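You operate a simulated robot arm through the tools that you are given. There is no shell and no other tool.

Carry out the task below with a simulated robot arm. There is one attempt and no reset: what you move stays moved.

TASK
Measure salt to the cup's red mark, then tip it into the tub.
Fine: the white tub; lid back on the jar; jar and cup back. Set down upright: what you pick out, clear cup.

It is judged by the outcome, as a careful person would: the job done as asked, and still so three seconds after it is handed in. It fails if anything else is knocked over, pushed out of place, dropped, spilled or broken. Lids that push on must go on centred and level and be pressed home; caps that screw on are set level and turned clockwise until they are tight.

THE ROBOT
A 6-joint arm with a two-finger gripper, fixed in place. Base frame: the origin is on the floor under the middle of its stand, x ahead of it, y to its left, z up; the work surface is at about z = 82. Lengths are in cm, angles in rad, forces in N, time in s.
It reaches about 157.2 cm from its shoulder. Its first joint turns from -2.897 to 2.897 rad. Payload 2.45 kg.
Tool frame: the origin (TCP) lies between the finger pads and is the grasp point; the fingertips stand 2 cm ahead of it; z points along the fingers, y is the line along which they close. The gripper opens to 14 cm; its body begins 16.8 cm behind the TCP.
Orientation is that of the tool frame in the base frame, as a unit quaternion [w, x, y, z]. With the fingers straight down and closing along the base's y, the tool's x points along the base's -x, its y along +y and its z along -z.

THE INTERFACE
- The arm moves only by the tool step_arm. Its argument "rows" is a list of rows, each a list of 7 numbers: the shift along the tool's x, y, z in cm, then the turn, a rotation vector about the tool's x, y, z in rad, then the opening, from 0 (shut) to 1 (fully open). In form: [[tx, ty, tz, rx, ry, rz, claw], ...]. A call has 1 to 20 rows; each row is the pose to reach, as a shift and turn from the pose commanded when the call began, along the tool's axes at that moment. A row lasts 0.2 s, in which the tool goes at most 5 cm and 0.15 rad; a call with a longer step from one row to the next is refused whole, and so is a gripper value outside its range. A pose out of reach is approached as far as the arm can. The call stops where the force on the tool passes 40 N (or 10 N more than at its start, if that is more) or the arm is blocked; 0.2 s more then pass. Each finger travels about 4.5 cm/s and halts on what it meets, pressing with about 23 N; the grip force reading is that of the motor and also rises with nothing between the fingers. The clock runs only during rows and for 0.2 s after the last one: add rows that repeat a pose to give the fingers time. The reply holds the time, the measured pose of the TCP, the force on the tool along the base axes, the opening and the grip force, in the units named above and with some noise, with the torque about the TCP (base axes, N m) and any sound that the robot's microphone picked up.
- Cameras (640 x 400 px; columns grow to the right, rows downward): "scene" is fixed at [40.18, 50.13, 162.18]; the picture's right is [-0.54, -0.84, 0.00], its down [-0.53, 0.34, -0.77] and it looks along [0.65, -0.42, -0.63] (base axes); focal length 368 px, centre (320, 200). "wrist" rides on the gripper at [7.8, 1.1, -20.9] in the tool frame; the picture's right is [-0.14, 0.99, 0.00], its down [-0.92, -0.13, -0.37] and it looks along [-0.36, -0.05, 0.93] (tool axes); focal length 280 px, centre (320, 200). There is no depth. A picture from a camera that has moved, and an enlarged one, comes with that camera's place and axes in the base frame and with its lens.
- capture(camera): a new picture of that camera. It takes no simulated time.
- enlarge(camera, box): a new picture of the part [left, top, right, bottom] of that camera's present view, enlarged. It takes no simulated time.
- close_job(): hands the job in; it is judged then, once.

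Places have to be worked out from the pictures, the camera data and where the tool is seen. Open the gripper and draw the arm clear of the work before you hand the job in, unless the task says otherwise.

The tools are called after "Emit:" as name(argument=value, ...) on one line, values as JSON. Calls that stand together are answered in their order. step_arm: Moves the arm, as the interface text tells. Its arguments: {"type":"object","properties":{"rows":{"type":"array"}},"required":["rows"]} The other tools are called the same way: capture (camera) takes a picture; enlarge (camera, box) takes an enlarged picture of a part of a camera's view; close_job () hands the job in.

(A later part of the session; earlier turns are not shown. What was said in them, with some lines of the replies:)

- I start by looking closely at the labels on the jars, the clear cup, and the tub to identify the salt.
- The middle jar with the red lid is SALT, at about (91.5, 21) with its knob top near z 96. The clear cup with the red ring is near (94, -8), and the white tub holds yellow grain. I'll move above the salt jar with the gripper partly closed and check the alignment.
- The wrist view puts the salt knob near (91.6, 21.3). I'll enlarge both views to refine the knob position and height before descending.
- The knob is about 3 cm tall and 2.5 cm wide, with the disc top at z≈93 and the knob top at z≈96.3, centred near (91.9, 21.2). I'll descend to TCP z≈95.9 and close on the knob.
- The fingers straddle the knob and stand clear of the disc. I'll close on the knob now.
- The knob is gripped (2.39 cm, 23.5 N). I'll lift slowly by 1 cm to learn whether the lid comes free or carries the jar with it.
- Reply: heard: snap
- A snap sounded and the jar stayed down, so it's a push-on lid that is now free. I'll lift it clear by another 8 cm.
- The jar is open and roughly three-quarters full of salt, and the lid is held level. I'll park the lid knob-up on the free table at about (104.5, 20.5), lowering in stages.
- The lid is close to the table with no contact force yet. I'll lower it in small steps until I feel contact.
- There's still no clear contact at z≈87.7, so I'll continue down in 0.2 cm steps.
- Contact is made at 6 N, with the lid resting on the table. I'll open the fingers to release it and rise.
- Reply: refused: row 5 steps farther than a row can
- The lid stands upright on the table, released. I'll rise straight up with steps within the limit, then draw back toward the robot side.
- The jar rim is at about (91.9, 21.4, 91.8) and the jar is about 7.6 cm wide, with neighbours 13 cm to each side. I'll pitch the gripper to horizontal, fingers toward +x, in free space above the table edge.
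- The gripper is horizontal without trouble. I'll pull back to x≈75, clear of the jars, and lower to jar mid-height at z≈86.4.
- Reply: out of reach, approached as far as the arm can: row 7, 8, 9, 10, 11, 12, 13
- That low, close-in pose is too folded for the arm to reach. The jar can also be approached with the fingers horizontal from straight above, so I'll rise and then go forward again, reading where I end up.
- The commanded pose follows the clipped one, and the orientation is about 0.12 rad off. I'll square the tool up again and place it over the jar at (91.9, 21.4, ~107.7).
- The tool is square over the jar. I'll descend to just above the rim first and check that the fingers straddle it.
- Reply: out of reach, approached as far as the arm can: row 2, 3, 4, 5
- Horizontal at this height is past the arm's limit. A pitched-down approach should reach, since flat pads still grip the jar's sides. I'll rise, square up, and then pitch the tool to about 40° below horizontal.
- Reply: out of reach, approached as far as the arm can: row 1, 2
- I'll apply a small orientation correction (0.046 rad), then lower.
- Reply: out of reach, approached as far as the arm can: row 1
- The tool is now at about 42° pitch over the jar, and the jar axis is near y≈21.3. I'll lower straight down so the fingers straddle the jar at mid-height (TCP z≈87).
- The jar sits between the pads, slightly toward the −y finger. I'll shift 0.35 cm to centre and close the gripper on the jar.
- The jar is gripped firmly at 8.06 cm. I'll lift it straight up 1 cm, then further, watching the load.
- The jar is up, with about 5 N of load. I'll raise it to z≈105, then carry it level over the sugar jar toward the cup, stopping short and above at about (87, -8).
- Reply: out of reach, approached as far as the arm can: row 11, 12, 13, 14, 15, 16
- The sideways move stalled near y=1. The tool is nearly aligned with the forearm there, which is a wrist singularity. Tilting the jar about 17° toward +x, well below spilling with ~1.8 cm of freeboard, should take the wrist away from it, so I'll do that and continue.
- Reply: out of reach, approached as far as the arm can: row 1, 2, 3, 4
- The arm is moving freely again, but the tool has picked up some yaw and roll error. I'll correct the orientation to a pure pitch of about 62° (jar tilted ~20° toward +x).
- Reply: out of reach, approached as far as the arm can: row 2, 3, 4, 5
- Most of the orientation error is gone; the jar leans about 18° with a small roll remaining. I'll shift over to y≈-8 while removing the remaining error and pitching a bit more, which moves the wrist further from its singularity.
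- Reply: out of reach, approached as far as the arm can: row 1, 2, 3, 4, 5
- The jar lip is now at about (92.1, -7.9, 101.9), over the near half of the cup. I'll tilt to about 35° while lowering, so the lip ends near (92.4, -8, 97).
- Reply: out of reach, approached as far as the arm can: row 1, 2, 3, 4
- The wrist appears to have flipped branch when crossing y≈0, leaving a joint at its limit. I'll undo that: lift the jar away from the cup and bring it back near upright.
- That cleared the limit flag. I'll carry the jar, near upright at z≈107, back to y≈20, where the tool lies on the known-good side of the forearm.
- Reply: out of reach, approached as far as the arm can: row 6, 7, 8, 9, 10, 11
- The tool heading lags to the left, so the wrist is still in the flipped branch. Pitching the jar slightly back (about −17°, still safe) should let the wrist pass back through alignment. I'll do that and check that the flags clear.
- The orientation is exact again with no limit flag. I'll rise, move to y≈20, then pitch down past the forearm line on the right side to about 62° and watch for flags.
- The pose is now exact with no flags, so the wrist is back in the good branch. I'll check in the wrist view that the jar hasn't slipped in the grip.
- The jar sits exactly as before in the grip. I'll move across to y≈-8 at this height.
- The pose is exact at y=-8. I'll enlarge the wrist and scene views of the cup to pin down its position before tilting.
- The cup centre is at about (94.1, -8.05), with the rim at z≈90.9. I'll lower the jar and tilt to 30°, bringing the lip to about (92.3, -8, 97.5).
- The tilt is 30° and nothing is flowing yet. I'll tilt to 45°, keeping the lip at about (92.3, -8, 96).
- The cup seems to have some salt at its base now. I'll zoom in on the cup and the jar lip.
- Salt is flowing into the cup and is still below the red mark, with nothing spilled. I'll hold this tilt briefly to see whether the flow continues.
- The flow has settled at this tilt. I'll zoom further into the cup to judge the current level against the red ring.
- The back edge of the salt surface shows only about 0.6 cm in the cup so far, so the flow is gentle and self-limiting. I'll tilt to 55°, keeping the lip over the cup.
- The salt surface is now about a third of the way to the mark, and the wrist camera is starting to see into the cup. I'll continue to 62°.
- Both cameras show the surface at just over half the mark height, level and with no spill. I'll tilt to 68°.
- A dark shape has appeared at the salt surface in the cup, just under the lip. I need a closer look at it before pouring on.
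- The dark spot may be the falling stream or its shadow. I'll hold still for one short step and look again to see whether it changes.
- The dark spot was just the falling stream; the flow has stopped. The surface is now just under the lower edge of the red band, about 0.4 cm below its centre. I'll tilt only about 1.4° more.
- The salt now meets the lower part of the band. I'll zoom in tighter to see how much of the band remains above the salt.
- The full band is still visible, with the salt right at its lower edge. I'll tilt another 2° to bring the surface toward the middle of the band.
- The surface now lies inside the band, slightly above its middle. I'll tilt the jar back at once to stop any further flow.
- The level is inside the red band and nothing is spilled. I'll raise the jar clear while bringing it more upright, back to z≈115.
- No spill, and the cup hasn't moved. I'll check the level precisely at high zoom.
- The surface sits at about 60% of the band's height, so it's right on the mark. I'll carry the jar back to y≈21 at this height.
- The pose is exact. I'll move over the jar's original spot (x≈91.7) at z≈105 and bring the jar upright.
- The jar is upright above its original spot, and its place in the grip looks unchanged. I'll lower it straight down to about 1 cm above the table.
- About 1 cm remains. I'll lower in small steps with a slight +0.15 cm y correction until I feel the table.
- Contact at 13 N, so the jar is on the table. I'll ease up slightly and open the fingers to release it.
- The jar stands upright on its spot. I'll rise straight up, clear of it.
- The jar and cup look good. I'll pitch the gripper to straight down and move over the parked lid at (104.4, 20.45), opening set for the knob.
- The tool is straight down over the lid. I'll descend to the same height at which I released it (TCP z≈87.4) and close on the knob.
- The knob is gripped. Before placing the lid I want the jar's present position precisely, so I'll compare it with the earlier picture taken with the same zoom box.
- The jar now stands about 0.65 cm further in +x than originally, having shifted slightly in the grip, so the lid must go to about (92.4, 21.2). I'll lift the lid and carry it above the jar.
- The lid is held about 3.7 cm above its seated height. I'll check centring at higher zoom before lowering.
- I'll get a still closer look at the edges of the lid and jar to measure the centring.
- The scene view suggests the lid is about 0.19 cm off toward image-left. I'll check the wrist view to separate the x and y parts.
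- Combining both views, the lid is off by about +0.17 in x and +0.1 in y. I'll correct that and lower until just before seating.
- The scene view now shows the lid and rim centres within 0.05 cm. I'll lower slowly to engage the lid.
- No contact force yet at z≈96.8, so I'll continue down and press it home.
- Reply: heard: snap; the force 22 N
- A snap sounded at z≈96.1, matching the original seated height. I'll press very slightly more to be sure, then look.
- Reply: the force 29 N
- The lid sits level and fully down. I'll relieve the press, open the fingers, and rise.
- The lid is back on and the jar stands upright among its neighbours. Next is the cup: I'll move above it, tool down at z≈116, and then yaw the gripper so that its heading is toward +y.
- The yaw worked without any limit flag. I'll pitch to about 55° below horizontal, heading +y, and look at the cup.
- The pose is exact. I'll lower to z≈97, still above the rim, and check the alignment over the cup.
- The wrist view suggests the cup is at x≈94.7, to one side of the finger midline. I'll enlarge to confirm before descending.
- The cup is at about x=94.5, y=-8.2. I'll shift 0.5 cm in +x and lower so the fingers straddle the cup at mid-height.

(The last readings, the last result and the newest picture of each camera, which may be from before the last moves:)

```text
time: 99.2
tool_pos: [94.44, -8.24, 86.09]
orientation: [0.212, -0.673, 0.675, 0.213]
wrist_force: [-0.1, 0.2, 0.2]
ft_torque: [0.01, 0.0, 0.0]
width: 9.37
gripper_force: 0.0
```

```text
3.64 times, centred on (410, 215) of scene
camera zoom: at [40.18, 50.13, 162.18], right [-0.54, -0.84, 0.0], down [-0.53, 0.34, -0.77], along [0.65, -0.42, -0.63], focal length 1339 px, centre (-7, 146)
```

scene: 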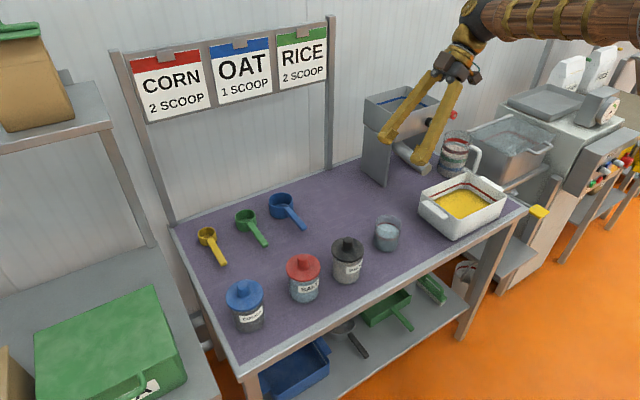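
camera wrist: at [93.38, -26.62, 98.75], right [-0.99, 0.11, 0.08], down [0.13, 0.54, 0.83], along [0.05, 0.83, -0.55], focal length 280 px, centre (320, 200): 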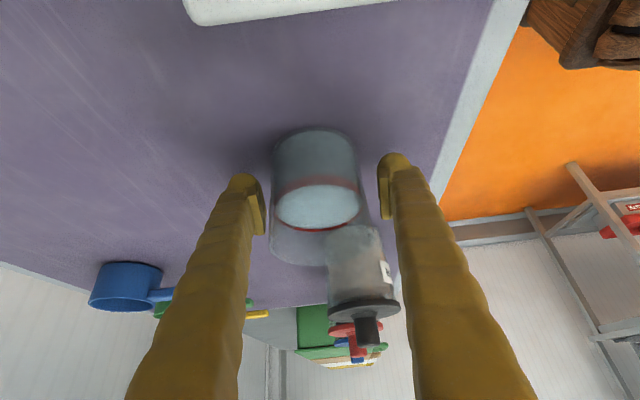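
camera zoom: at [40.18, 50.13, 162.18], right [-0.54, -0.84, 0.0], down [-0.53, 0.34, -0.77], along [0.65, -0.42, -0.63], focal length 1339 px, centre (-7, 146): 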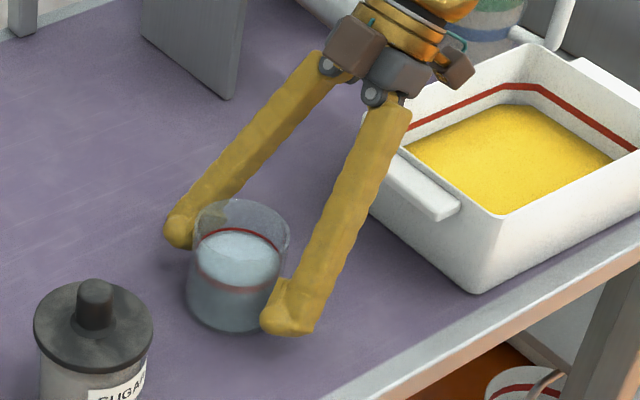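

The cup is between the fingers, slightly toward +x. I'll shift 0.4 cm to centre and close.

Emit:
step_arm(rows=[[0, -0.2, 0, 0, 0, 0, 0.67], [0, -0.4, 0, 0, 0, 0, 0.67], [0, -0.4, 0, 0, 0, 0, 0.6], [0, -0.4, 0, 0, 0, 0, 0.53], [0, -0.4, 0, 0, 0, 0, 0.45], [0, -0.4, 0, 0, 0, 0, 0.4], [0, -0.4, 0, 0, 0, 0, 0.4], [0, -0.4, 0, 0, 0, 0, 0.4]])

Emit:
capture(camera="wrist")

Emit:
enlarge(camera="scene", box=[330, 160, 490, 270])

```text
time: 101.0
tool_pos: [94.89, -8.19, 86.1]
orientation: [0.212, -0.674, 0.675, 0.214]
wrist_force: [0.1, -1.1, 1.8]
ft_torque: [0.01, -0.08, -0.1]
width: 7.95
gripper_force: 22.8
```

```text
taken
camera wrist: at [93.79, -26.64, 98.78], right [-0.99, 0.11, 0.08], down [0.13, 0.54, 0.83], along [0.05, 0.83, -0.55], focal length 280 px, centre (320, 200)
```

wrist: 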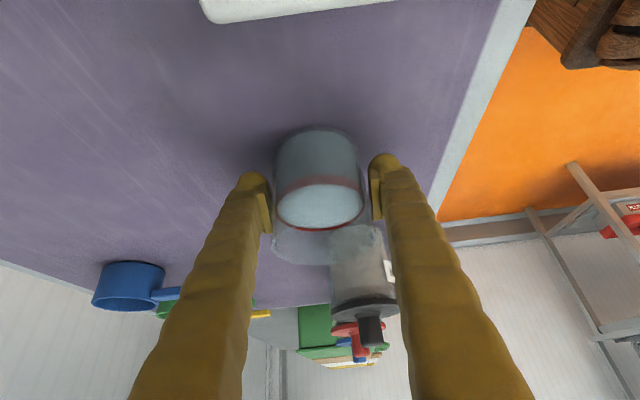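

```text
3.64 times, centred on (410, 215) of scene
camera zoom: at [40.18, 50.13, 162.18], right [-0.54, -0.84, 0.0], down [-0.53, 0.34, -0.77], along [0.65, -0.42, -0.63], focal length 1339 px, centre (-7, 146)
```

zoom: 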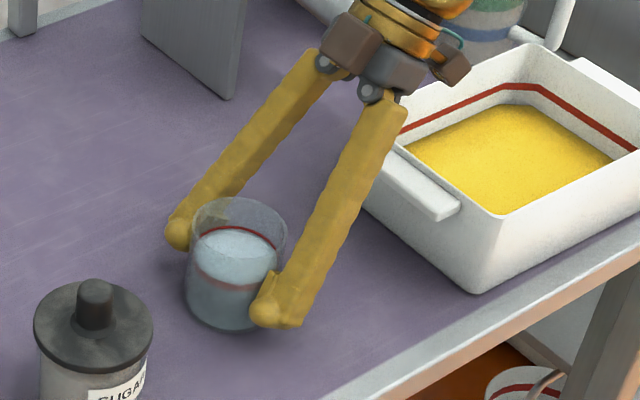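

The cup is gripped at 7.95 cm. I'll lift slowly and check that it stays level.

Emit:
step_arm(rows=[[-0.3, 0, -0.4, 0, 0, 0, 0.4], [-0.9, 0, -1.2, 0, 0, 0, 0.4], [-2.0, 0, -2.85, 0, 0, 0, 0.4], [-3.7, 0, -5.3, 0, 0, 0, 0.4], [-5.5, 0, -7.9, 0, 0, 0, 0.4], [-7.3, 0, -10.4, 0, 0, 0, 0.4], [-9.2, 0, -13.1, 0, 0, 0, 0.4], [-9.2, 0, -13.1, 0, 0, 0, 0.4]])

Emit:
capture(camera="wrist")

Emit:
enlarge(camera="scene", box=[330, 140, 530, 270])

```text
time: 102.8
tool_pos: [94.8, -8.34, 101.99]
orientation: [0.211, -0.674, 0.675, 0.213]
wrist_force: [0.4, 0.0, -2.6]
ft_torque: [0.0, -0.03, -0.02]
width: 7.79
gripper_force: 22.9
```

```text
taken
camera wrist: at [93.84, -26.73, 114.59], right [-0.99, 0.11, 0.08], down [0.13, 0.54, 0.83], along [0.05, 0.83, -0.55], focal length 280 px, centre (320, 200)
```

wrist: 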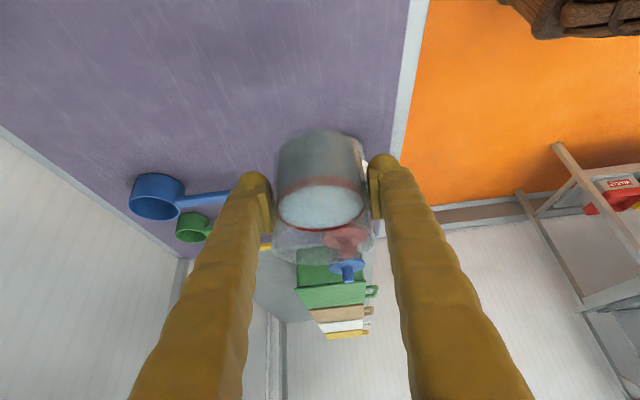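

```text
3.08 times, centred on (430, 205) of scene
camera zoom: at [40.18, 50.13, 162.18], right [-0.54, -0.84, 0.0], down [-0.53, 0.34, -0.77], along [0.65, -0.42, -0.63], focal length 1133 px, centre (-18, 185)
```

zoom: 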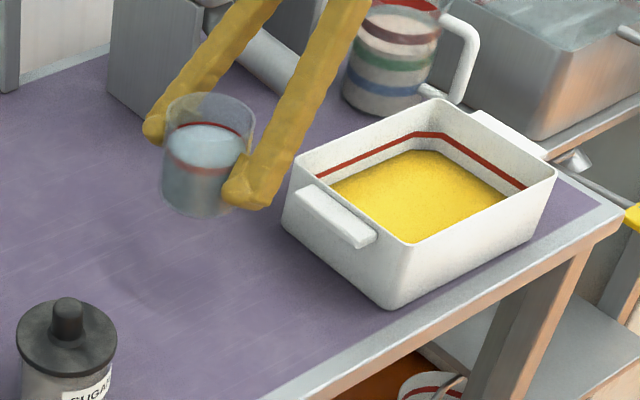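

The cup is up and level in the scene view, but the opening reading dropped from 7.95 to 7.79. I'll look closely at how the cup sits in the grip.

Emit:
enlarge(camera="wrist", box=[230, 110, 410, 280])

Emit:
enlarge(camera="scene", box=[370, 155, 430, 215])

```text
2.35 times, centred on (320, 195) of wrist
camera zoom: at [93.84, -26.73, 114.59], right [-0.99, 0.11, 0.08], down [0.13, 0.54, 0.83], along [0.05, 0.83, -0.55], focal length 660 px, centre (320, 212)
```

zoom: 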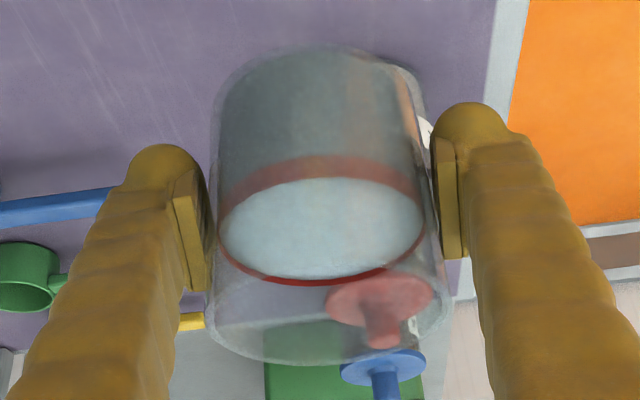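

```text
6.67 times, centred on (400, 185) of scene
camera zoom: at [40.18, 50.13, 162.18], right [-0.54, -0.84, 0.0], down [-0.53, 0.34, -0.77], along [0.65, -0.42, -0.63], focal length 2454 px, centre (-213, 300)
```

zoom: 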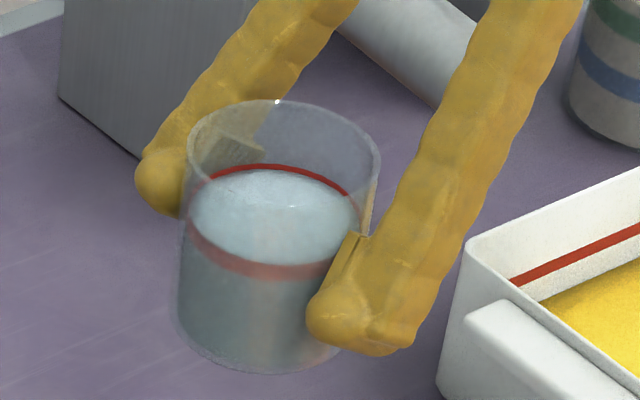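

The cup is held securely and level. I'll carry it over the white tub, toward (92.3, -41), at this height.

Emit:
step_arm(rows=[[1.3, 0.1, -0.9, 0, 0, 0, 0.4], [3.3, 0.3, -2.3, 0, 0, 0, 0.4], [5.6, 0.5, -3.9, 0, 0, 0, 0.4], [8.0, 0.75, -5.6, 0, 0, 0, 0.4], [10.4, 1.0, -7.3, 0, 0, 0, 0.4], [12.8, 1.2, -9.0, 0, 0, 0, 0.4], [15.2, 1.4, -10.7, 0, 0, 0, 0.4], [17.6, 1.65, -12.4, 0, 0, 0, 0.4], [20.0, 1.9, -14.1, 0, 0, 0, 0.4], [22.4, 2.1, -15.8, 0, 0, 0, 0.4], [24.6, 2.3, -17.3, 0, 0, 0, 0.4], [26.0, 2.45, -18.3, 0, 0, 0, 0.4], [26.75, 2.5, -18.8, 0, 0, 0, 0.4], [26.75, 2.5, -18.8, 0, 0, 0, 0.4]])

Emit:
capture(camera="wrist")

Emit:
capture(camera="scene")

```text
time: 105.8
tool_pos: [92.06, -40.9, 102.13]
orientation: [0.212, -0.674, 0.675, 0.214]
wrist_force: [0.2, 0.3, -2.7]
ft_torque: [0.02, 0.01, -0.02]
width: 7.74
gripper_force: 22.5
```

```text
taken
camera wrist: at [91.23, -59.36, 114.78], right [-0.99, 0.11, 0.08], down [0.13, 0.54, 0.83], along [0.05, 0.83, -0.55], focal length 280 px, centre (320, 200)
```

wrist: 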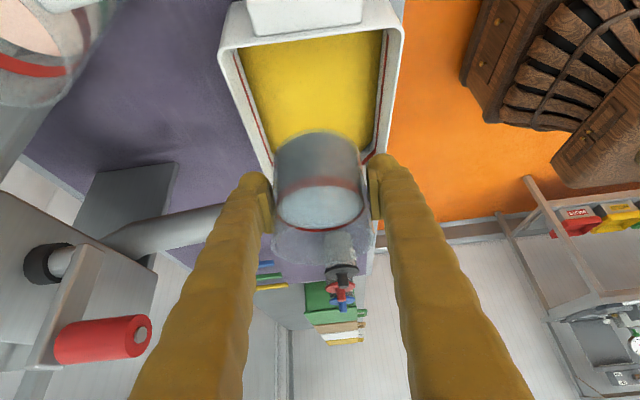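

```text
taken
```

scene: 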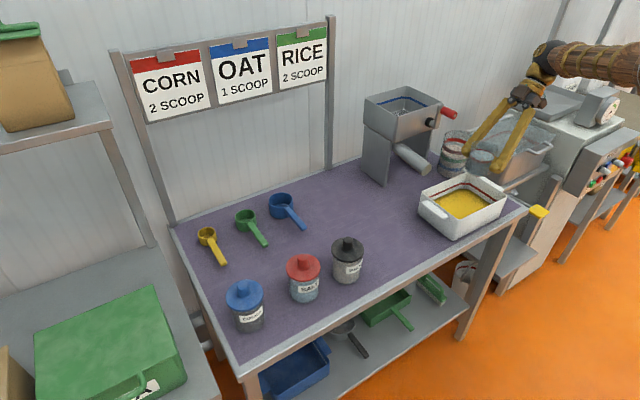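

The cup is centred over the tub. I'll start tilting toward +y while lowering, so the lip stays over the middle of the tub at about z=96.

Emit:
step_arm(rows=[[0.7, 0, 0.6, 0, 0.12, 0, 0.4], [1.4, 0, 1.2, 0, 0.245, 0, 0.4], [2.1, 0, 1.8, 0, 0.37, 0, 0.4], [2.8, 0, 2.4, 0, 0.495, 0, 0.4], [3.6, 0, 3.0, 0, 0.62, 0, 0.4], [4.4, 0, 3.6, 0, 0.75, 0, 0.4], [5.1, 0, 4.12, 0, 0.873, 0, 0.4], [5.1, 0, 4.12, 0, 0.873, 0, 0.4]])

Emit:
capture(camera="wrist")

Emit:
enlarge(camera="scene", box=[390, 130, 550, 250])

```text
time: 107.6
tool_pos: [92.34, -42.71, 95.87]
orientation: [-0.094, -0.701, 0.701, -0.093]
wrist_force: [-0.4, 0.2, -3.0]
ft_torque: [0.0, 0.0, 0.0]
width: 7.65
gripper_force: 23.0
```

```text
taken
camera wrist: at [91.3, -44.87, 118.09], right [-0.99, 0.13, -0.03], down [0.13, 0.98, 0.12], along [0.05, 0.11, -0.99], focal length 280 px, centre (320, 200)
```

wrist: 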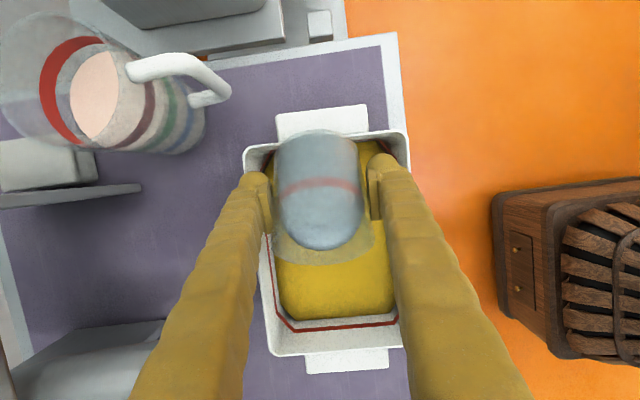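

```text
3.33 times, centred on (470, 190) of scene
camera zoom: at [40.18, 50.13, 162.18], right [-0.54, -0.84, 0.0], down [-0.53, 0.34, -0.77], along [0.65, -0.42, -0.63], focal length 1227 px, centre (-180, 233)
```

zoom: 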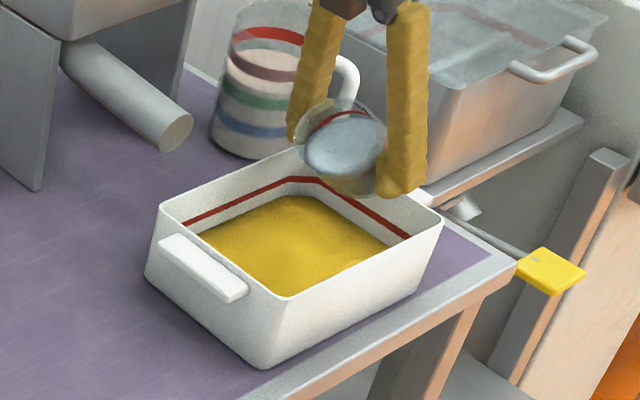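

No flow yet; the mouth is over the middle of the tub. I'll tilt on to about 65°.

Emit:
step_arm(rows=[[0.07, 0, -0.55, 0, 0.09, 0, 0.4], [0.1, 0, -0.8, 0, 0.18, 0, 0.4], [0.14, 0, -1.1, 0, 0.262, 0, 0.4], [0.14, 0, -1.1, 0, 0.262, 0, 0.4]])

Emit:
capture(camera="wrist")

Emit:
enlarge(camera="scene", box=[390, 130, 550, 250])

```text
time: 108.6
tool_pos: [92.34, -42.64, 96.92]
orientation: [-0.184, -0.683, 0.683, -0.184]
wrist_force: [-0.6, -0.1, -1.9]
ft_torque: [0.03, -0.02, 0.0]
width: 7.64
gripper_force: 22.8
```

```text
taken
camera wrist: at [91.34, -38.96, 118.96], right [-0.99, 0.12, -0.07], down [0.13, 0.98, -0.14], along [0.05, -0.15, -0.99], focal length 280 px, centre (320, 200)
```

wrist: 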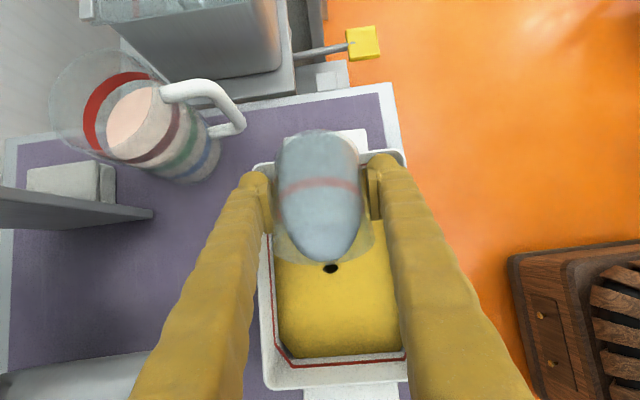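

```text
3.33 times, centred on (470, 190) of scene
camera zoom: at [40.18, 50.13, 162.18], right [-0.54, -0.84, 0.0], down [-0.53, 0.34, -0.77], along [0.65, -0.42, -0.63], focal length 1227 px, centre (-180, 233)
```

zoom: 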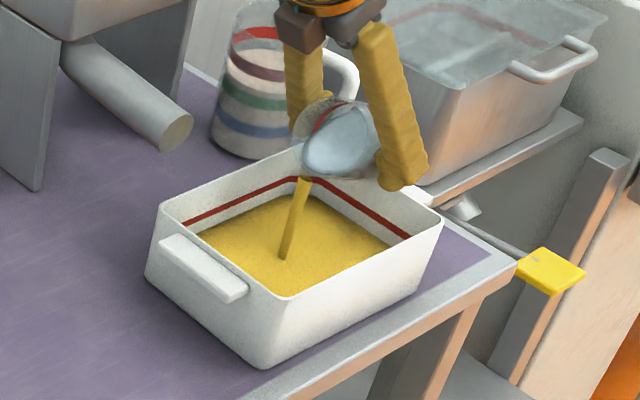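

Salt is streaming into the tub cleanly. I'll continue the tilt to about 85°, keeping the lip over the tub.

Emit:
step_arm(rows=[[0.01, 0, -0.35, 0, 0.06, 0, 0.4], [0.01, 0, -0.7, 0, 0.12, 0, 0.4], [0.02, 0, -1.0, 0, 0.18, 0, 0.4], [0.02, 0, -1.3, 0, 0.24, 0, 0.4], [0.03, 0, -1.6, 0, 0.3, 0, 0.4], [0.03, 0, -1.84, 0, 0.349, 0, 0.4], [0.03, 0, -1.84, 0, 0.349, 0, 0.4]])

Emit:
capture(camera="wrist")

Emit:
enlarge(camera="scene", box=[390, 130, 550, 250])

```text
time: 110.2
tool_pos: [92.25, -41.76, 98.55]
orientation: [0.301, 0.641, -0.64, 0.299]
wrist_force: [0.3, 1.1, -0.2]
ft_torque: [-0.04, -0.01, 0.01]
width: 7.59
gripper_force: 23.0
```

```text
taken
camera wrist: at [91.28, -30.72, 117.92], right [-0.99, 0.09, -0.1], down [0.13, 0.87, -0.47], along [0.05, -0.48, -0.88], focal length 280 px, centre (320, 200)
```

wrist: 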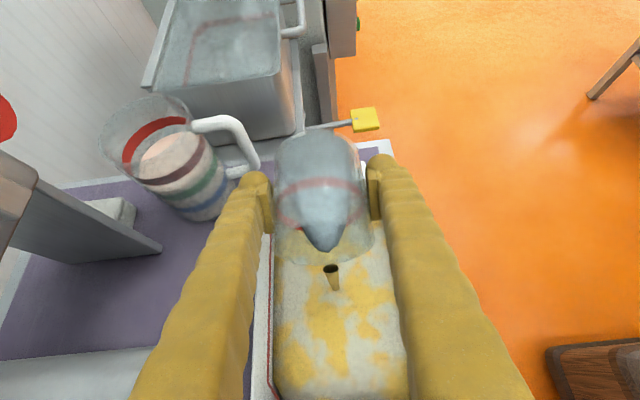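

```text
3.33 times, centred on (470, 190) of scene
camera zoom: at [40.18, 50.13, 162.18], right [-0.54, -0.84, 0.0], down [-0.53, 0.34, -0.77], along [0.65, -0.42, -0.63], focal length 1227 px, centre (-180, 233)
```

zoom: 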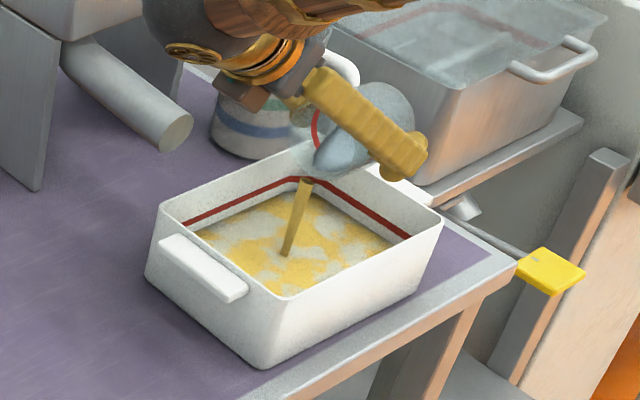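

The tub surface is whitening with salt and nothing is falling outside. I'll tilt to about 105°.

Emit:
step_arm(rows=[[0.02, 0, -0.35, 0, 0.06, 0, 0.4], [0.04, 0, -0.7, 0, 0.12, 0, 0.4], [0.06, 0, -1.05, 0, 0.18, 0, 0.4], [0.08, 0, -1.4, 0, 0.24, 0, 0.4], [0.1, 0, -1.75, 0, 0.3, 0, 0.4], [0.11, 0, -2.05, 0, 0.349, 0, 0.4], [0.11, 0, -2.05, 0, 0.349, 0, 0.4]])

Emit:
capture(camera="wrist")

Emit:
enlarge(camera="scene", box=[390, 130, 550, 250])

```text
time: 111.8
tool_pos: [92.27, -40.21, 100.13]
orientation: [0.407, 0.579, -0.578, 0.406]
wrist_force: [-0.4, -0.8, -1.1]
ft_torque: [-0.01, 0.0, -0.01]
width: 7.58
gripper_force: 23.4
```

```text
taken
camera wrist: at [91.33, -23.25, 114.48], right [-0.99, 0.05, -0.13], down [0.13, 0.66, -0.74], along [0.05, -0.75, -0.66], focal length 280 px, centre (320, 200)
```

wrist: 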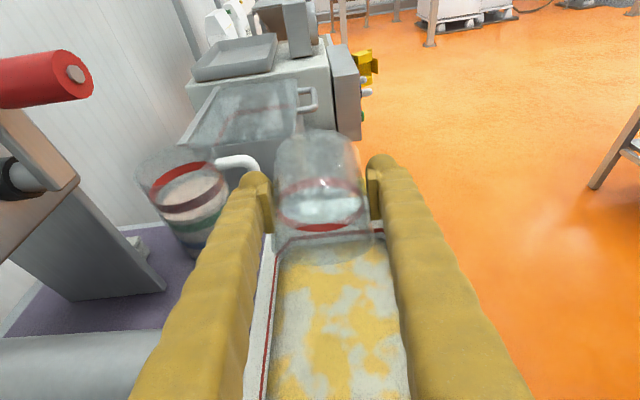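

```text
3.33 times, centred on (470, 190) of scene
camera zoom: at [40.18, 50.13, 162.18], right [-0.54, -0.84, 0.0], down [-0.53, 0.34, -0.77], along [0.65, -0.42, -0.63], focal length 1227 px, centre (-180, 233)
```

zoom: 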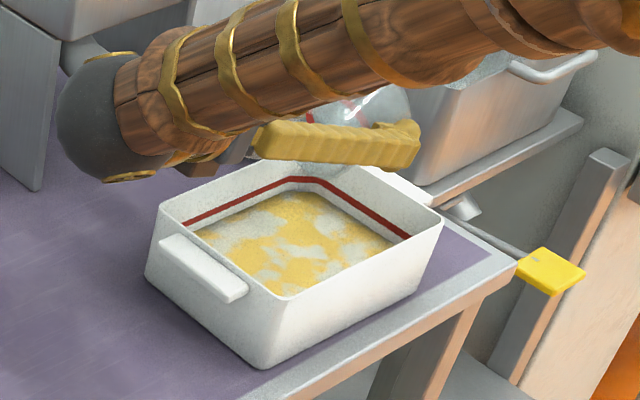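

The stream has stopped. I'll zoom in on the cup to see whether any salt remains.

Emit:
enlarge(camera="wrist", box=[260, 115, 400, 250])

Emit:
enlarge(camera="scene", box=[460, 140, 530, 190])

```text
2.96 times, centred on (330, 182) of wrist
camera zoom: at [91.33, -23.25, 114.48], right [-0.99, 0.05, -0.13], down [0.13, 0.66, -0.74], along [0.05, -0.75, -0.66], focal length 831 px, centre (290, 252)
```

zoom: 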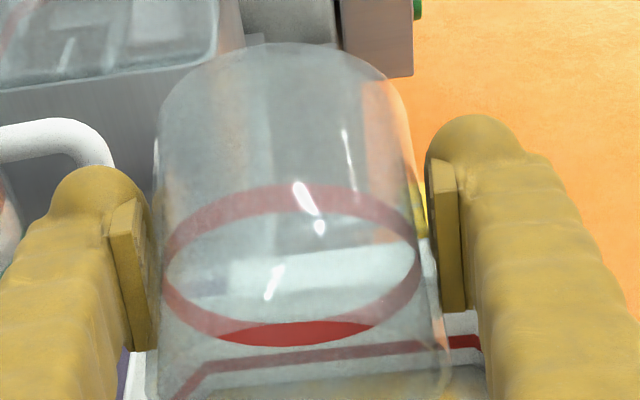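

```text
8.00 times, centred on (495, 165) of scene
camera zoom: at [40.18, 50.13, 162.18], right [-0.54, -0.84, 0.0], down [-0.53, 0.34, -0.77], along [0.65, -0.42, -0.63], focal length 2945 px, centre (-1080, 480)
```

zoom: 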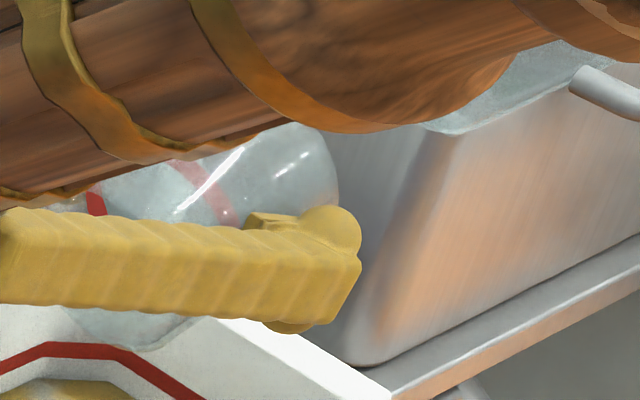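

The cup looks clear. I'll tilt a little further, to about 117°, and hold briefly so any last grains fall out.

Emit:
step_arm(rows=[[0.06, 0, -0.4, 0, 0.07, 0, 0.4], [0.12, 0, -0.8, 0, 0.14, 0, 0.4], [0.19, 0, -1.24, 0, 0.21, 0, 0.4], [0.19, 0, -1.24, 0, 0.21, 0, 0.4], [0.19, 0, -1.24, 0, 0.21, 0, 0.4], [0.19, 0, -1.24, 0, 0.21, 0, 0.4]])

Emit:
enlarge(camera="wrist", box=[260, 115, 400, 250])

Emit:
capture(camera="scene")

```text
time: 113.2
tool_pos: [92.27, -39.11, 100.69]
orientation: [0.465, 0.534, -0.533, 0.463]
wrist_force: [-0.7, 0.8, -0.7]
ft_torque: [0.0, -0.03, -0.01]
width: 7.58
gripper_force: 23.2
```

```text
2.96 times, centred on (330, 182) of wrist
camera zoom: at [91.33, -19.51, 111.18], right [-0.99, 0.02, -0.13], down [0.13, 0.49, -0.86], along [0.05, -0.87, -0.49], focal length 831 px, centre (290, 252)
```

zoom: 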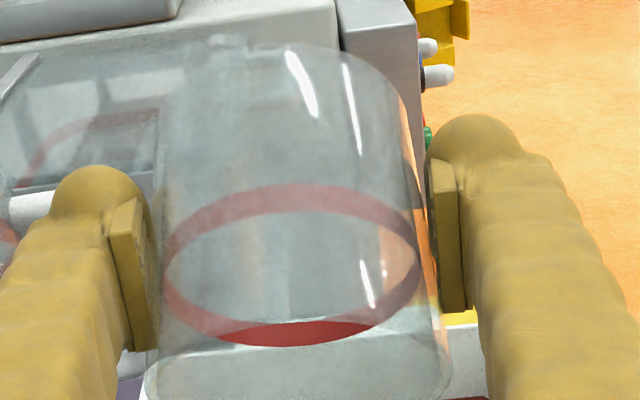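

```text
taken
```

scene: 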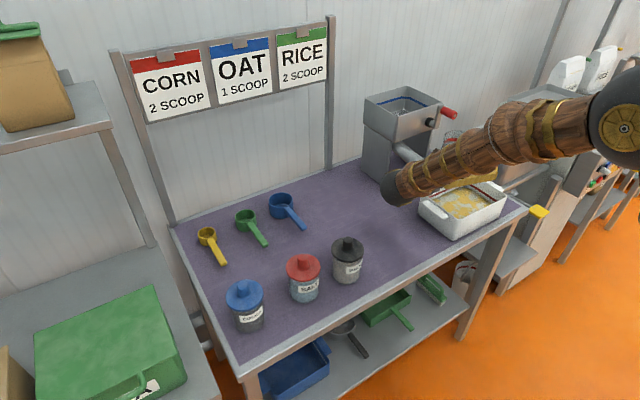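

The cup is fully clear. I'll bring it back upright above the tub, rising slightly as it turns.

Emit:
step_arm(rows=[[0.6, 0, 0.2, 0, -0.14, 0, 0.4], [1.2, 0, 0.4, 0, -0.28, 0, 0.4], [1.8, 0, 0.65, 0, -0.42, 0, 0.4], [2.4, 0, 0.9, 0, -0.56, 0, 0.4], [2.9, 0, 1.1, 0, -0.7, 0, 0.4], [3.3, 0, 1.3, 0, -0.84, 0, 0.4], [3.53, 0, 1.42, 0, -0.98, 0, 0.4], [3.53, 0, 1.42, 0, -1.12, 0, 0.4], [3.53, 0, 1.42, 0, -1.26, 0, 0.4], [3.53, 0, 1.42, 0, -1.4, 0, 0.4], [3.53, 0, 1.42, 0, -1.54, 0, 0.4], [3.53, 0, 1.42, 0, -1.68, 0, 0.4], [3.53, 0, 1.42, 0, -1.82, 0, 0.4], [3.53, 0, 1.42, 0, -1.94, 0, 0.4], [3.53, 0, 1.42, 0, -2.043, 0, 0.4], [3.53, 0, 1.42, 0, -2.043, 0, 0.4]])

Emit:
capture(camera="wrist")

Emit:
enlarge(camera="scene", box=[390, 120, 550, 250])

```text
time: 116.6
tool_pos: [92.34, -40.99, 103.88]
orientation: [0.212, -0.673, 0.675, 0.214]
wrist_force: [-0.9, -0.4, -0.8]
ft_torque: [0.04, 0.03, 0.0]
width: 7.54
gripper_force: 23.4
```

```text
taken
camera wrist: at [91.28, -59.36, 116.55], right [-0.99, 0.11, 0.08], down [0.13, 0.54, 0.83], along [0.05, 0.83, -0.55], focal length 280 px, centre (320, 200)
```

wrist: 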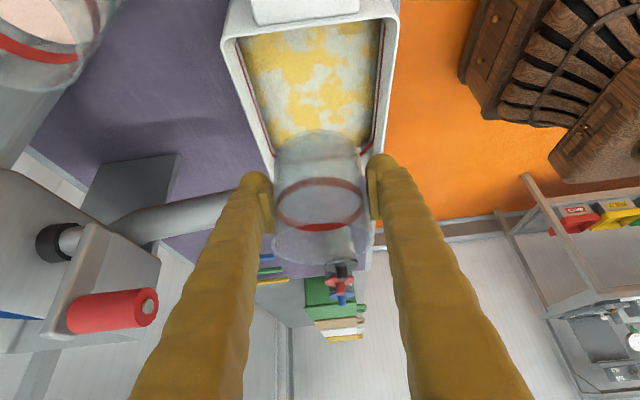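

```text
3.08 times, centred on (470, 185) of scene
camera zoom: at [40.18, 50.13, 162.18], right [-0.54, -0.84, 0.0], down [-0.53, 0.34, -0.77], along [0.65, -0.42, -0.63], focal length 1133 px, centre (-142, 246)
```

zoom: 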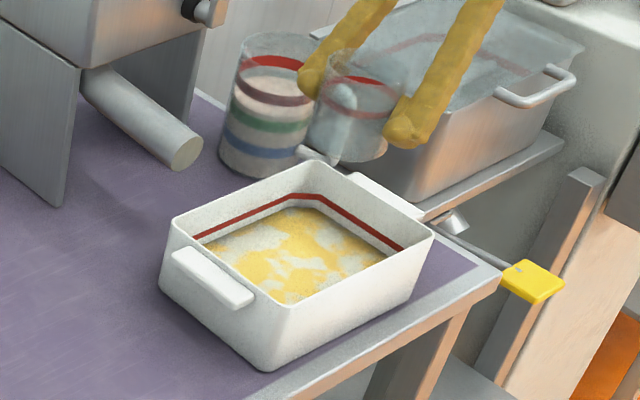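

The salt is in the tub with nothing spilled around it, and the cup is upright and empty. I'll carry it back toward its place near (94.8, -8.4).

Emit:
step_arm(rows=[[-1.5, -0.1, 1.0, 0, 0, 0, 0.4], [-4.0, -0.3, 2.8, 0, 0, 0, 0.4], [-6.7, -0.6, 4.7, 0, 0, 0, 0.4], [-9.4, -0.9, 6.6, 0, 0, 0, 0.4], [-12.1, -1.15, 8.5, 0, 0, 0, 0.4], [-14.8, -1.4, 10.4, 0, 0, 0, 0.4], [-17.5, -1.6, 12.3, 0, 0, 0, 0.4], [-20.2, -1.85, 14.2, 0, 0, 0, 0.4], [-22.9, -2.1, 16.1, 0, 0, 0, 0.4], [-25.2, -2.3, 17.7, 0, 0, 0, 0.4], [-26.67, -2.4, 18.75, 0, 0, 0, 0.4], [-26.67, -2.4, 18.75, 0, 0, 0, 0.4]])

Emit:
enlarge(camera="scene", box=[330, 140, 490, 270])

Emit:
enlarge(camera="wrist", box=[230, 110, 410, 280])

```text
time: 119.2
tool_pos: [94.54, -8.25, 103.83]
orientation: [0.213, -0.673, 0.675, 0.213]
wrist_force: [-0.4, -0.1, -0.4]
ft_torque: [0.03, -0.06, -0.01]
width: 7.55
gripper_force: 22.9
```

```text
3.08 times, centred on (410, 205) of scene
camera zoom: at [40.18, 50.13, 162.18], right [-0.54, -0.84, 0.0], down [-0.53, 0.34, -0.77], along [0.65, -0.42, -0.63], focal length 1133 px, centre (43, 185)
```

zoom: 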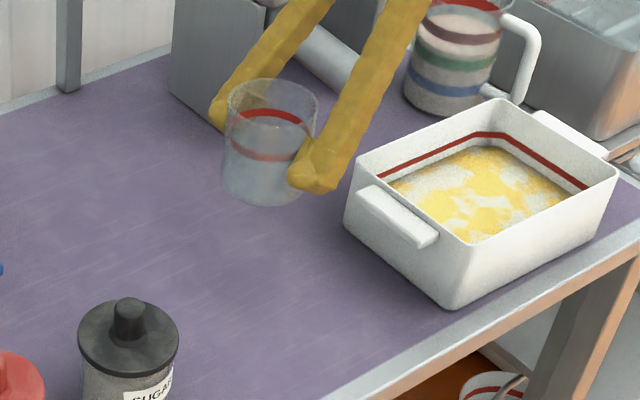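

```text
2.35 times, centred on (320, 195) of wrist
camera zoom: at [93.57, -26.68, 116.46], right [-0.99, 0.11, 0.08], down [0.13, 0.54, 0.83], along [0.05, 0.83, -0.55], focal length 660 px, centre (320, 212)
```

zoom: 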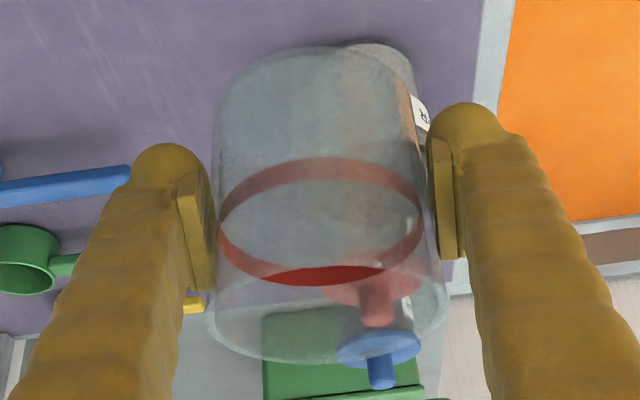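

The cup sits unchanged in the grip. I'll lower it toward its original spot, stopping about 1 cm above the table to compare positions.

Emit:
step_arm(rows=[[2.1, -0.05, 2.6, 0, 0, 0, 0.4], [4.2, -0.05, 5.3, 0, 0, 0, 0.4], [6.1, -0.05, 8.0, 0, 0, 0, 0.4], [7.9, -0.05, 10.5, 0, 0, 0, 0.4], [9.2, -0.05, 12.3, 0, 0, 0, 0.4], [10.0, -0.05, 13.37, 0, 0, 0, 0.4], [10.0, -0.05, 13.37, 0, 0, 0, 0.4]])

Emit:
enlarge(camera="scene", box=[330, 160, 490, 270])

```text
time: 120.8
tool_pos: [94.82, -8.79, 87.09]
orientation: [0.212, -0.673, 0.675, 0.214]
wrist_force: [0.4, 0.0, -0.7]
ft_torque: [0.01, 0.01, -0.01]
width: 7.57
gripper_force: 23.0
```

```text
3.64 times, centred on (410, 215) of scene
camera zoom: at [40.18, 50.13, 162.18], right [-0.54, -0.84, 0.0], down [-0.53, 0.34, -0.77], along [0.65, -0.42, -0.63], focal length 1339 px, centre (-7, 146)
```

zoom: 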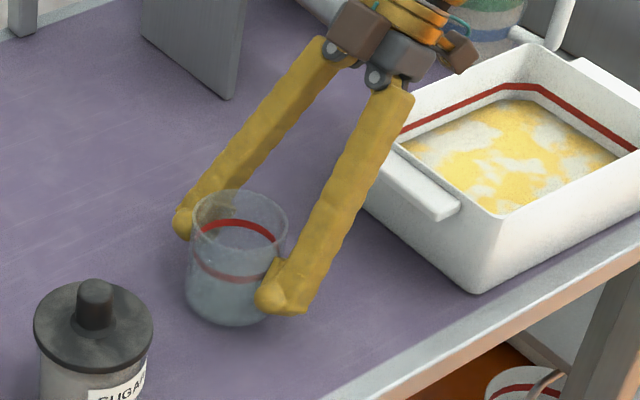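

The cup's position matches the original to within about 0.2 cm. I'll lower gently until it touches the table.

Emit:
step_arm(rows=[[0.14, 0, 0.2, 0, 0, 0, 0.4], [0.28, 0, 0.4, 0, 0, 0, 0.4], [0.4, 0, 0.57, 0, 0, 0, 0.4]])

```text
time: 121.6
tool_pos: [94.92, -8.85, 86.41]
orientation: [0.212, -0.674, 0.675, 0.213]
wrist_force: [-0.7, 1.1, 4.2]
ft_torque: [0.03, -0.13, 0.02]
width: 7.5
gripper_force: 23.0
```

First contact at 4 N. I'll lower another 0.1 cm to seat it.

Emit:
step_arm(rows=[[0.06, 0, 0.08, 0, 0, 0, 0.4], [0.06, 0, 0.08, 0, 0, 0, 0.4]])

Emit:
enlarge(camera="scene", box=[365, 200, 425, 255])

```text
time: 122.2
tool_pos: [94.68, -8.87, 86.41]
orientation: [0.212, -0.674, 0.674, 0.213]
wrist_force: [-4.5, -1.9, 12.8]
ft_torque: [-0.07, -0.22, -0.08]
width: 7.51
gripper_force: 23.4
```

```text
7.27 times, centred on (395, 228) of scene
camera zoom: at [40.18, 50.13, 162.18], right [-0.54, -0.84, 0.0], down [-0.53, 0.34, -0.77], along [0.65, -0.42, -0.63], focal length 2678 px, centre (-226, 0)
```

zoom: 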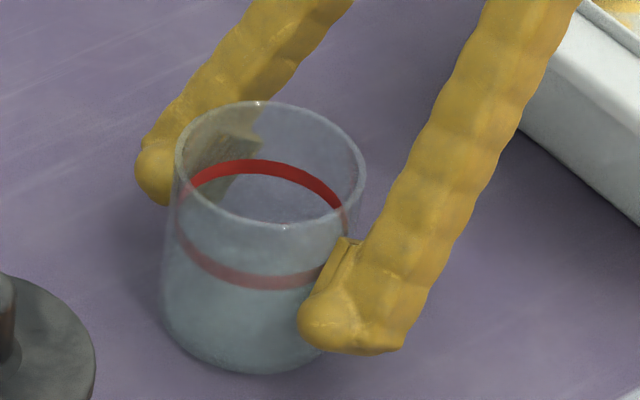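

The cup is firmly on the table. I'll ease off slightly and open the fingers evenly.

Emit:
step_arm(rows=[[-0.05, 0, -0.07, 0, 0, 0, 0.5], [-0.05, 0, -0.07, 0, 0, 0, 0.56], [-0.05, 0, -0.07, 0, 0, 0, 0.62], [-0.05, 0, -0.07, 0, 0, 0, 0.68], [-0.05, 0, -0.07, 0, 0, 0, 0.68], [-0.05, 0, -0.07, 0, 0, 0, 0.68]])

Emit:
enlarge(camera="scene", box=[330, 160, 490, 270])

Emit:
capture(camera="wrist")

```text
time: 123.6
tool_pos: [94.68, -8.77, 86.36]
orientation: [0.212, -0.673, 0.675, 0.213]
wrist_force: [-0.3, 1.0, 0.2]
ft_torque: [0.01, 0.03, 0.0]
width: 9.56
gripper_force: 0.0
```

```text
3.64 times, centred on (410, 215) of scene
camera zoom: at [40.18, 50.13, 162.18], right [-0.54, -0.84, 0.0], down [-0.53, 0.34, -0.77], along [0.65, -0.42, -0.63], focal length 1339 px, centre (-7, 146)
```

zoom: 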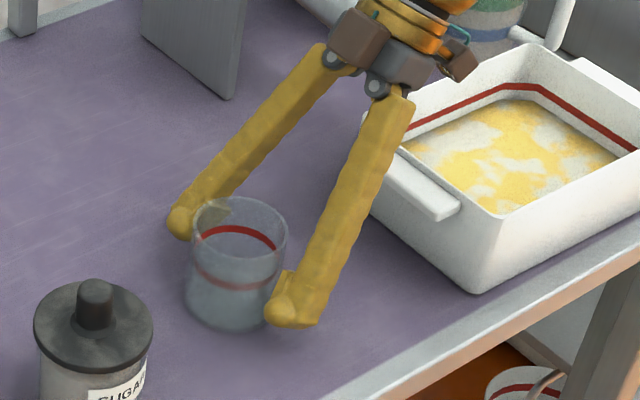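

```text
taken
camera wrist: at [93.74, -27.3, 98.97], right [-0.99, 0.11, 0.08], down [0.13, 0.54, 0.83], along [0.05, 0.83, -0.55], focal length 280 px, centre (320, 200)
```

wrist: 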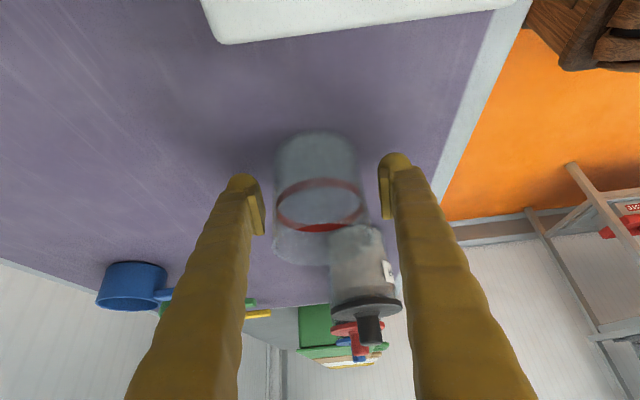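

The cup stands upright on its spot, and the fingers are clear of it. I'll centre the gap slightly and rise straight up.

Emit:
step_arm(rows=[[0, -0.35, 0, 0, 0, 0, 0.68], [-0.6, -0.35, -0.8, 0, 0, 0, 0.68], [-1.7, -0.35, -2.45, 0, 0, 0, 0.68], [-3.5, -0.35, -4.9, 0, 0, 0, 0.68], [-5.5, -0.35, -7.8, 0, 0, 0, 0.68], [-7.8, -0.35, -11.0, 0, 0, 0, 0.68], [-10, -0.35, -14.2, 0, 0, 0, 0.68], [-12.2, -0.35, -17.4, 0, 0, 0, 0.68], [-14.4, -0.35, -20.5, 0, 0, 0, 0.68], [-16, -0.35, -22.8, 0, 0, 0, 0.68], [-16, -0.35, -22.8, 0, 0, 0, 0.68]])

Emit:
capture(camera="scene")

Emit:
enlarge(camera="scene", box=[360, 190, 430, 260])

```text
time: 126.0
tool_pos: [95.3, -8.81, 114.14]
orientation: [0.212, -0.674, 0.675, 0.214]
wrist_force: [0.7, 0.2, -0.2]
ft_torque: [-0.01, 0.03, 0.03]
width: 9.53
gripper_force: 0.1
```

```text
taken
```

scene: 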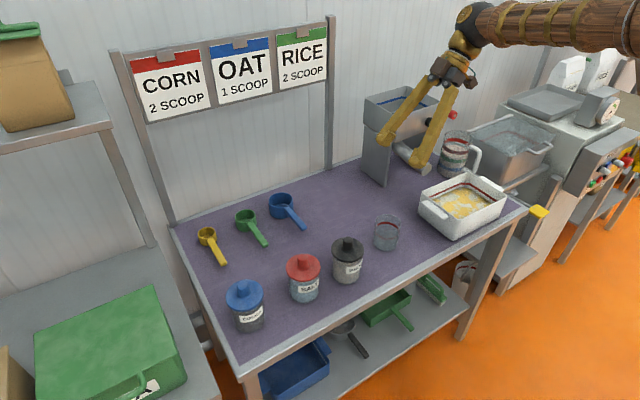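

```text
5.71 times, centred on (395, 225) of scene
camera zoom: at [40.18, 50.13, 162.18], right [-0.54, -0.84, 0.0], down [-0.53, 0.34, -0.77], along [0.65, -0.42, -0.63], focal length 2104 px, centre (-109, 57)
```

zoom: 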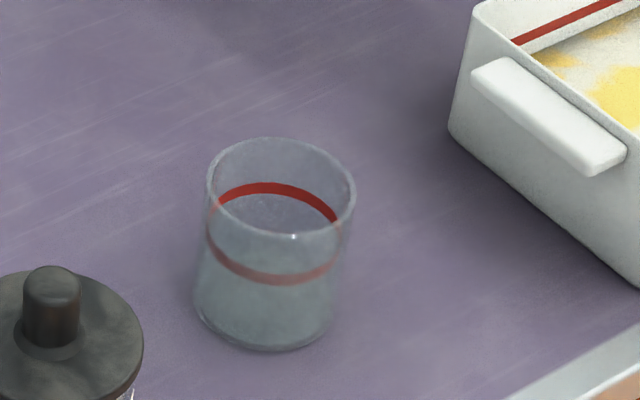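

The cup is upright, empty and back in place. I'll check the jar lid, the tub and the table surface once more for level and spills.

Emit:
enlarge(camera="scene", box=[275, 240, 335, 310])

Emit:
enlarge(camera="scene", box=[370, 160, 540, 260])

Emit:
capture(camera="wrist")

```text
5.71 times, centred on (305, 275) of scene
camera zoom: at [40.18, 50.13, 162.18], right [-0.54, -0.84, 0.0], down [-0.53, 0.34, -0.77], along [0.65, -0.42, -0.63], focal length 2104 px, centre (406, -229)
```

zoom: 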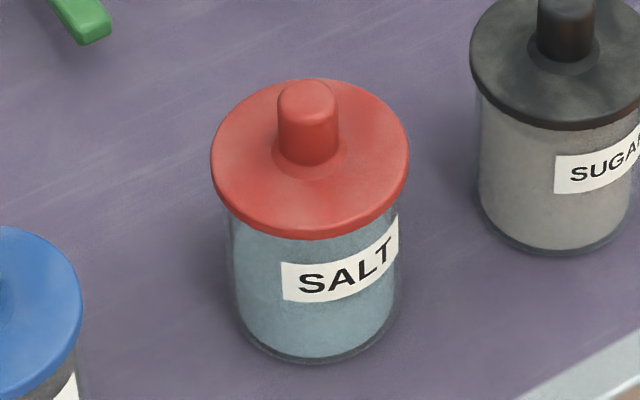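

```text
3.76 times, centred on (455, 210) of scene
camera zoom: at [40.18, 50.13, 162.18], right [-0.54, -0.84, 0.0], down [-0.53, 0.34, -0.77], along [0.65, -0.42, -0.63], focal length 1386 px, centre (-188, 162)
```

zoom: 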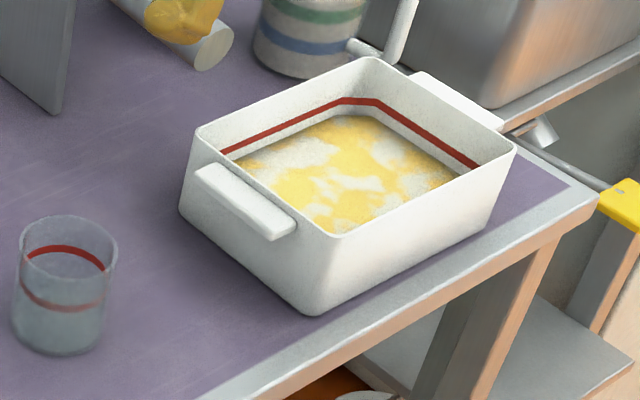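

```text
taken
camera wrist: at [94.32, -27.36, 126.85], right [-0.99, 0.11, 0.08], down [0.13, 0.54, 0.83], along [0.05, 0.83, -0.55], focal length 280 px, centre (320, 200)
```

wrist: 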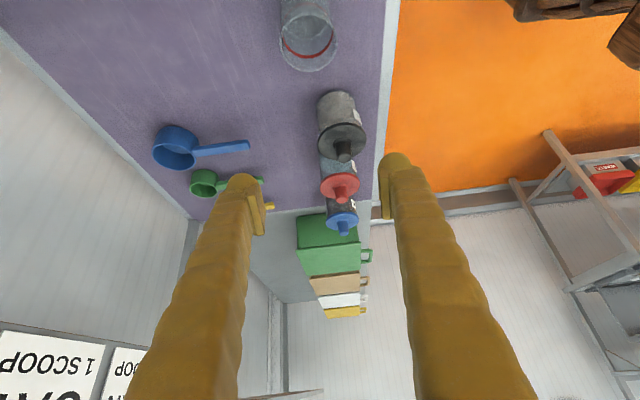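

The salt jar's lid is centred and level, the salt lies in the tub, the cup is back, and no spills are visible. I'll open the gripper and draw the arm up and back from the work.

Emit:
step_arm(rows=[[-1, 2, -1.4, 0, 0, 0, 0.75], [-2, 4.5, -2.8, 0, 0, 0, 0.8], [-3, 7, -4.2, 0, 0, 0, 0.85], [-4, 9.5, -5.6, 0, 0, 0, 0.9], [-4.6, 12, -6.5, 0, 0, 0, 1.0], [-4.6, 12, -6.5, 0, 0, 0, 1.0], [-4.6, 12, -6.5, 0, 0, 0, 1.0]])

Emit:
capture(camera="scene")

```text
time: 127.6
tool_pos: [82.9, -8.86, 122.29]
orientation: [0.212, -0.674, 0.675, 0.214]
wrist_force: [-0.8, 0.1, 0.3]
ft_torque: [0.01, -0.01, 0.01]
width: 14.0
gripper_force: 0.0
```

```text
taken
```

scene: 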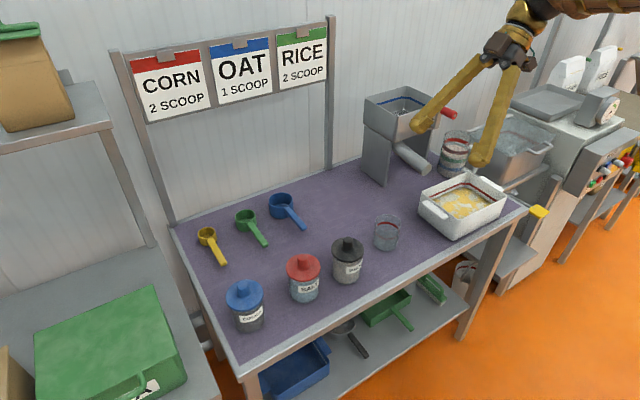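

The arm is clear with the gripper open. The salt is in the white tub, the lid is snapped onto the jar, and the jar and cup stand upright at their places with nothing disturbed. I'm handing the job in.

Emit:
close_job()

```text
The job is handed in.
```

I measured the salt to the cup's red mark and tipped it into the white tub, and the job is handed in. The judge's result hasn't come back.

- **Measure:** the salt surface settled inside the red band, slightly above its middle.
- **Tub:** the cup emptied fully into the white tub, and no salt showed outside it in the pictures.
- **Lid:** it snapped back onto the salt jar and looks centred and level.
- **Jar and cup:** both stand upright. The cup is within about 0.3 cm of its original spot. The jar slipped slightly in the grip and stands about 0.6 cm further from the robot than before.

The arm is drawn clear with the gripper open, and nothing else on the table appears to have moved.
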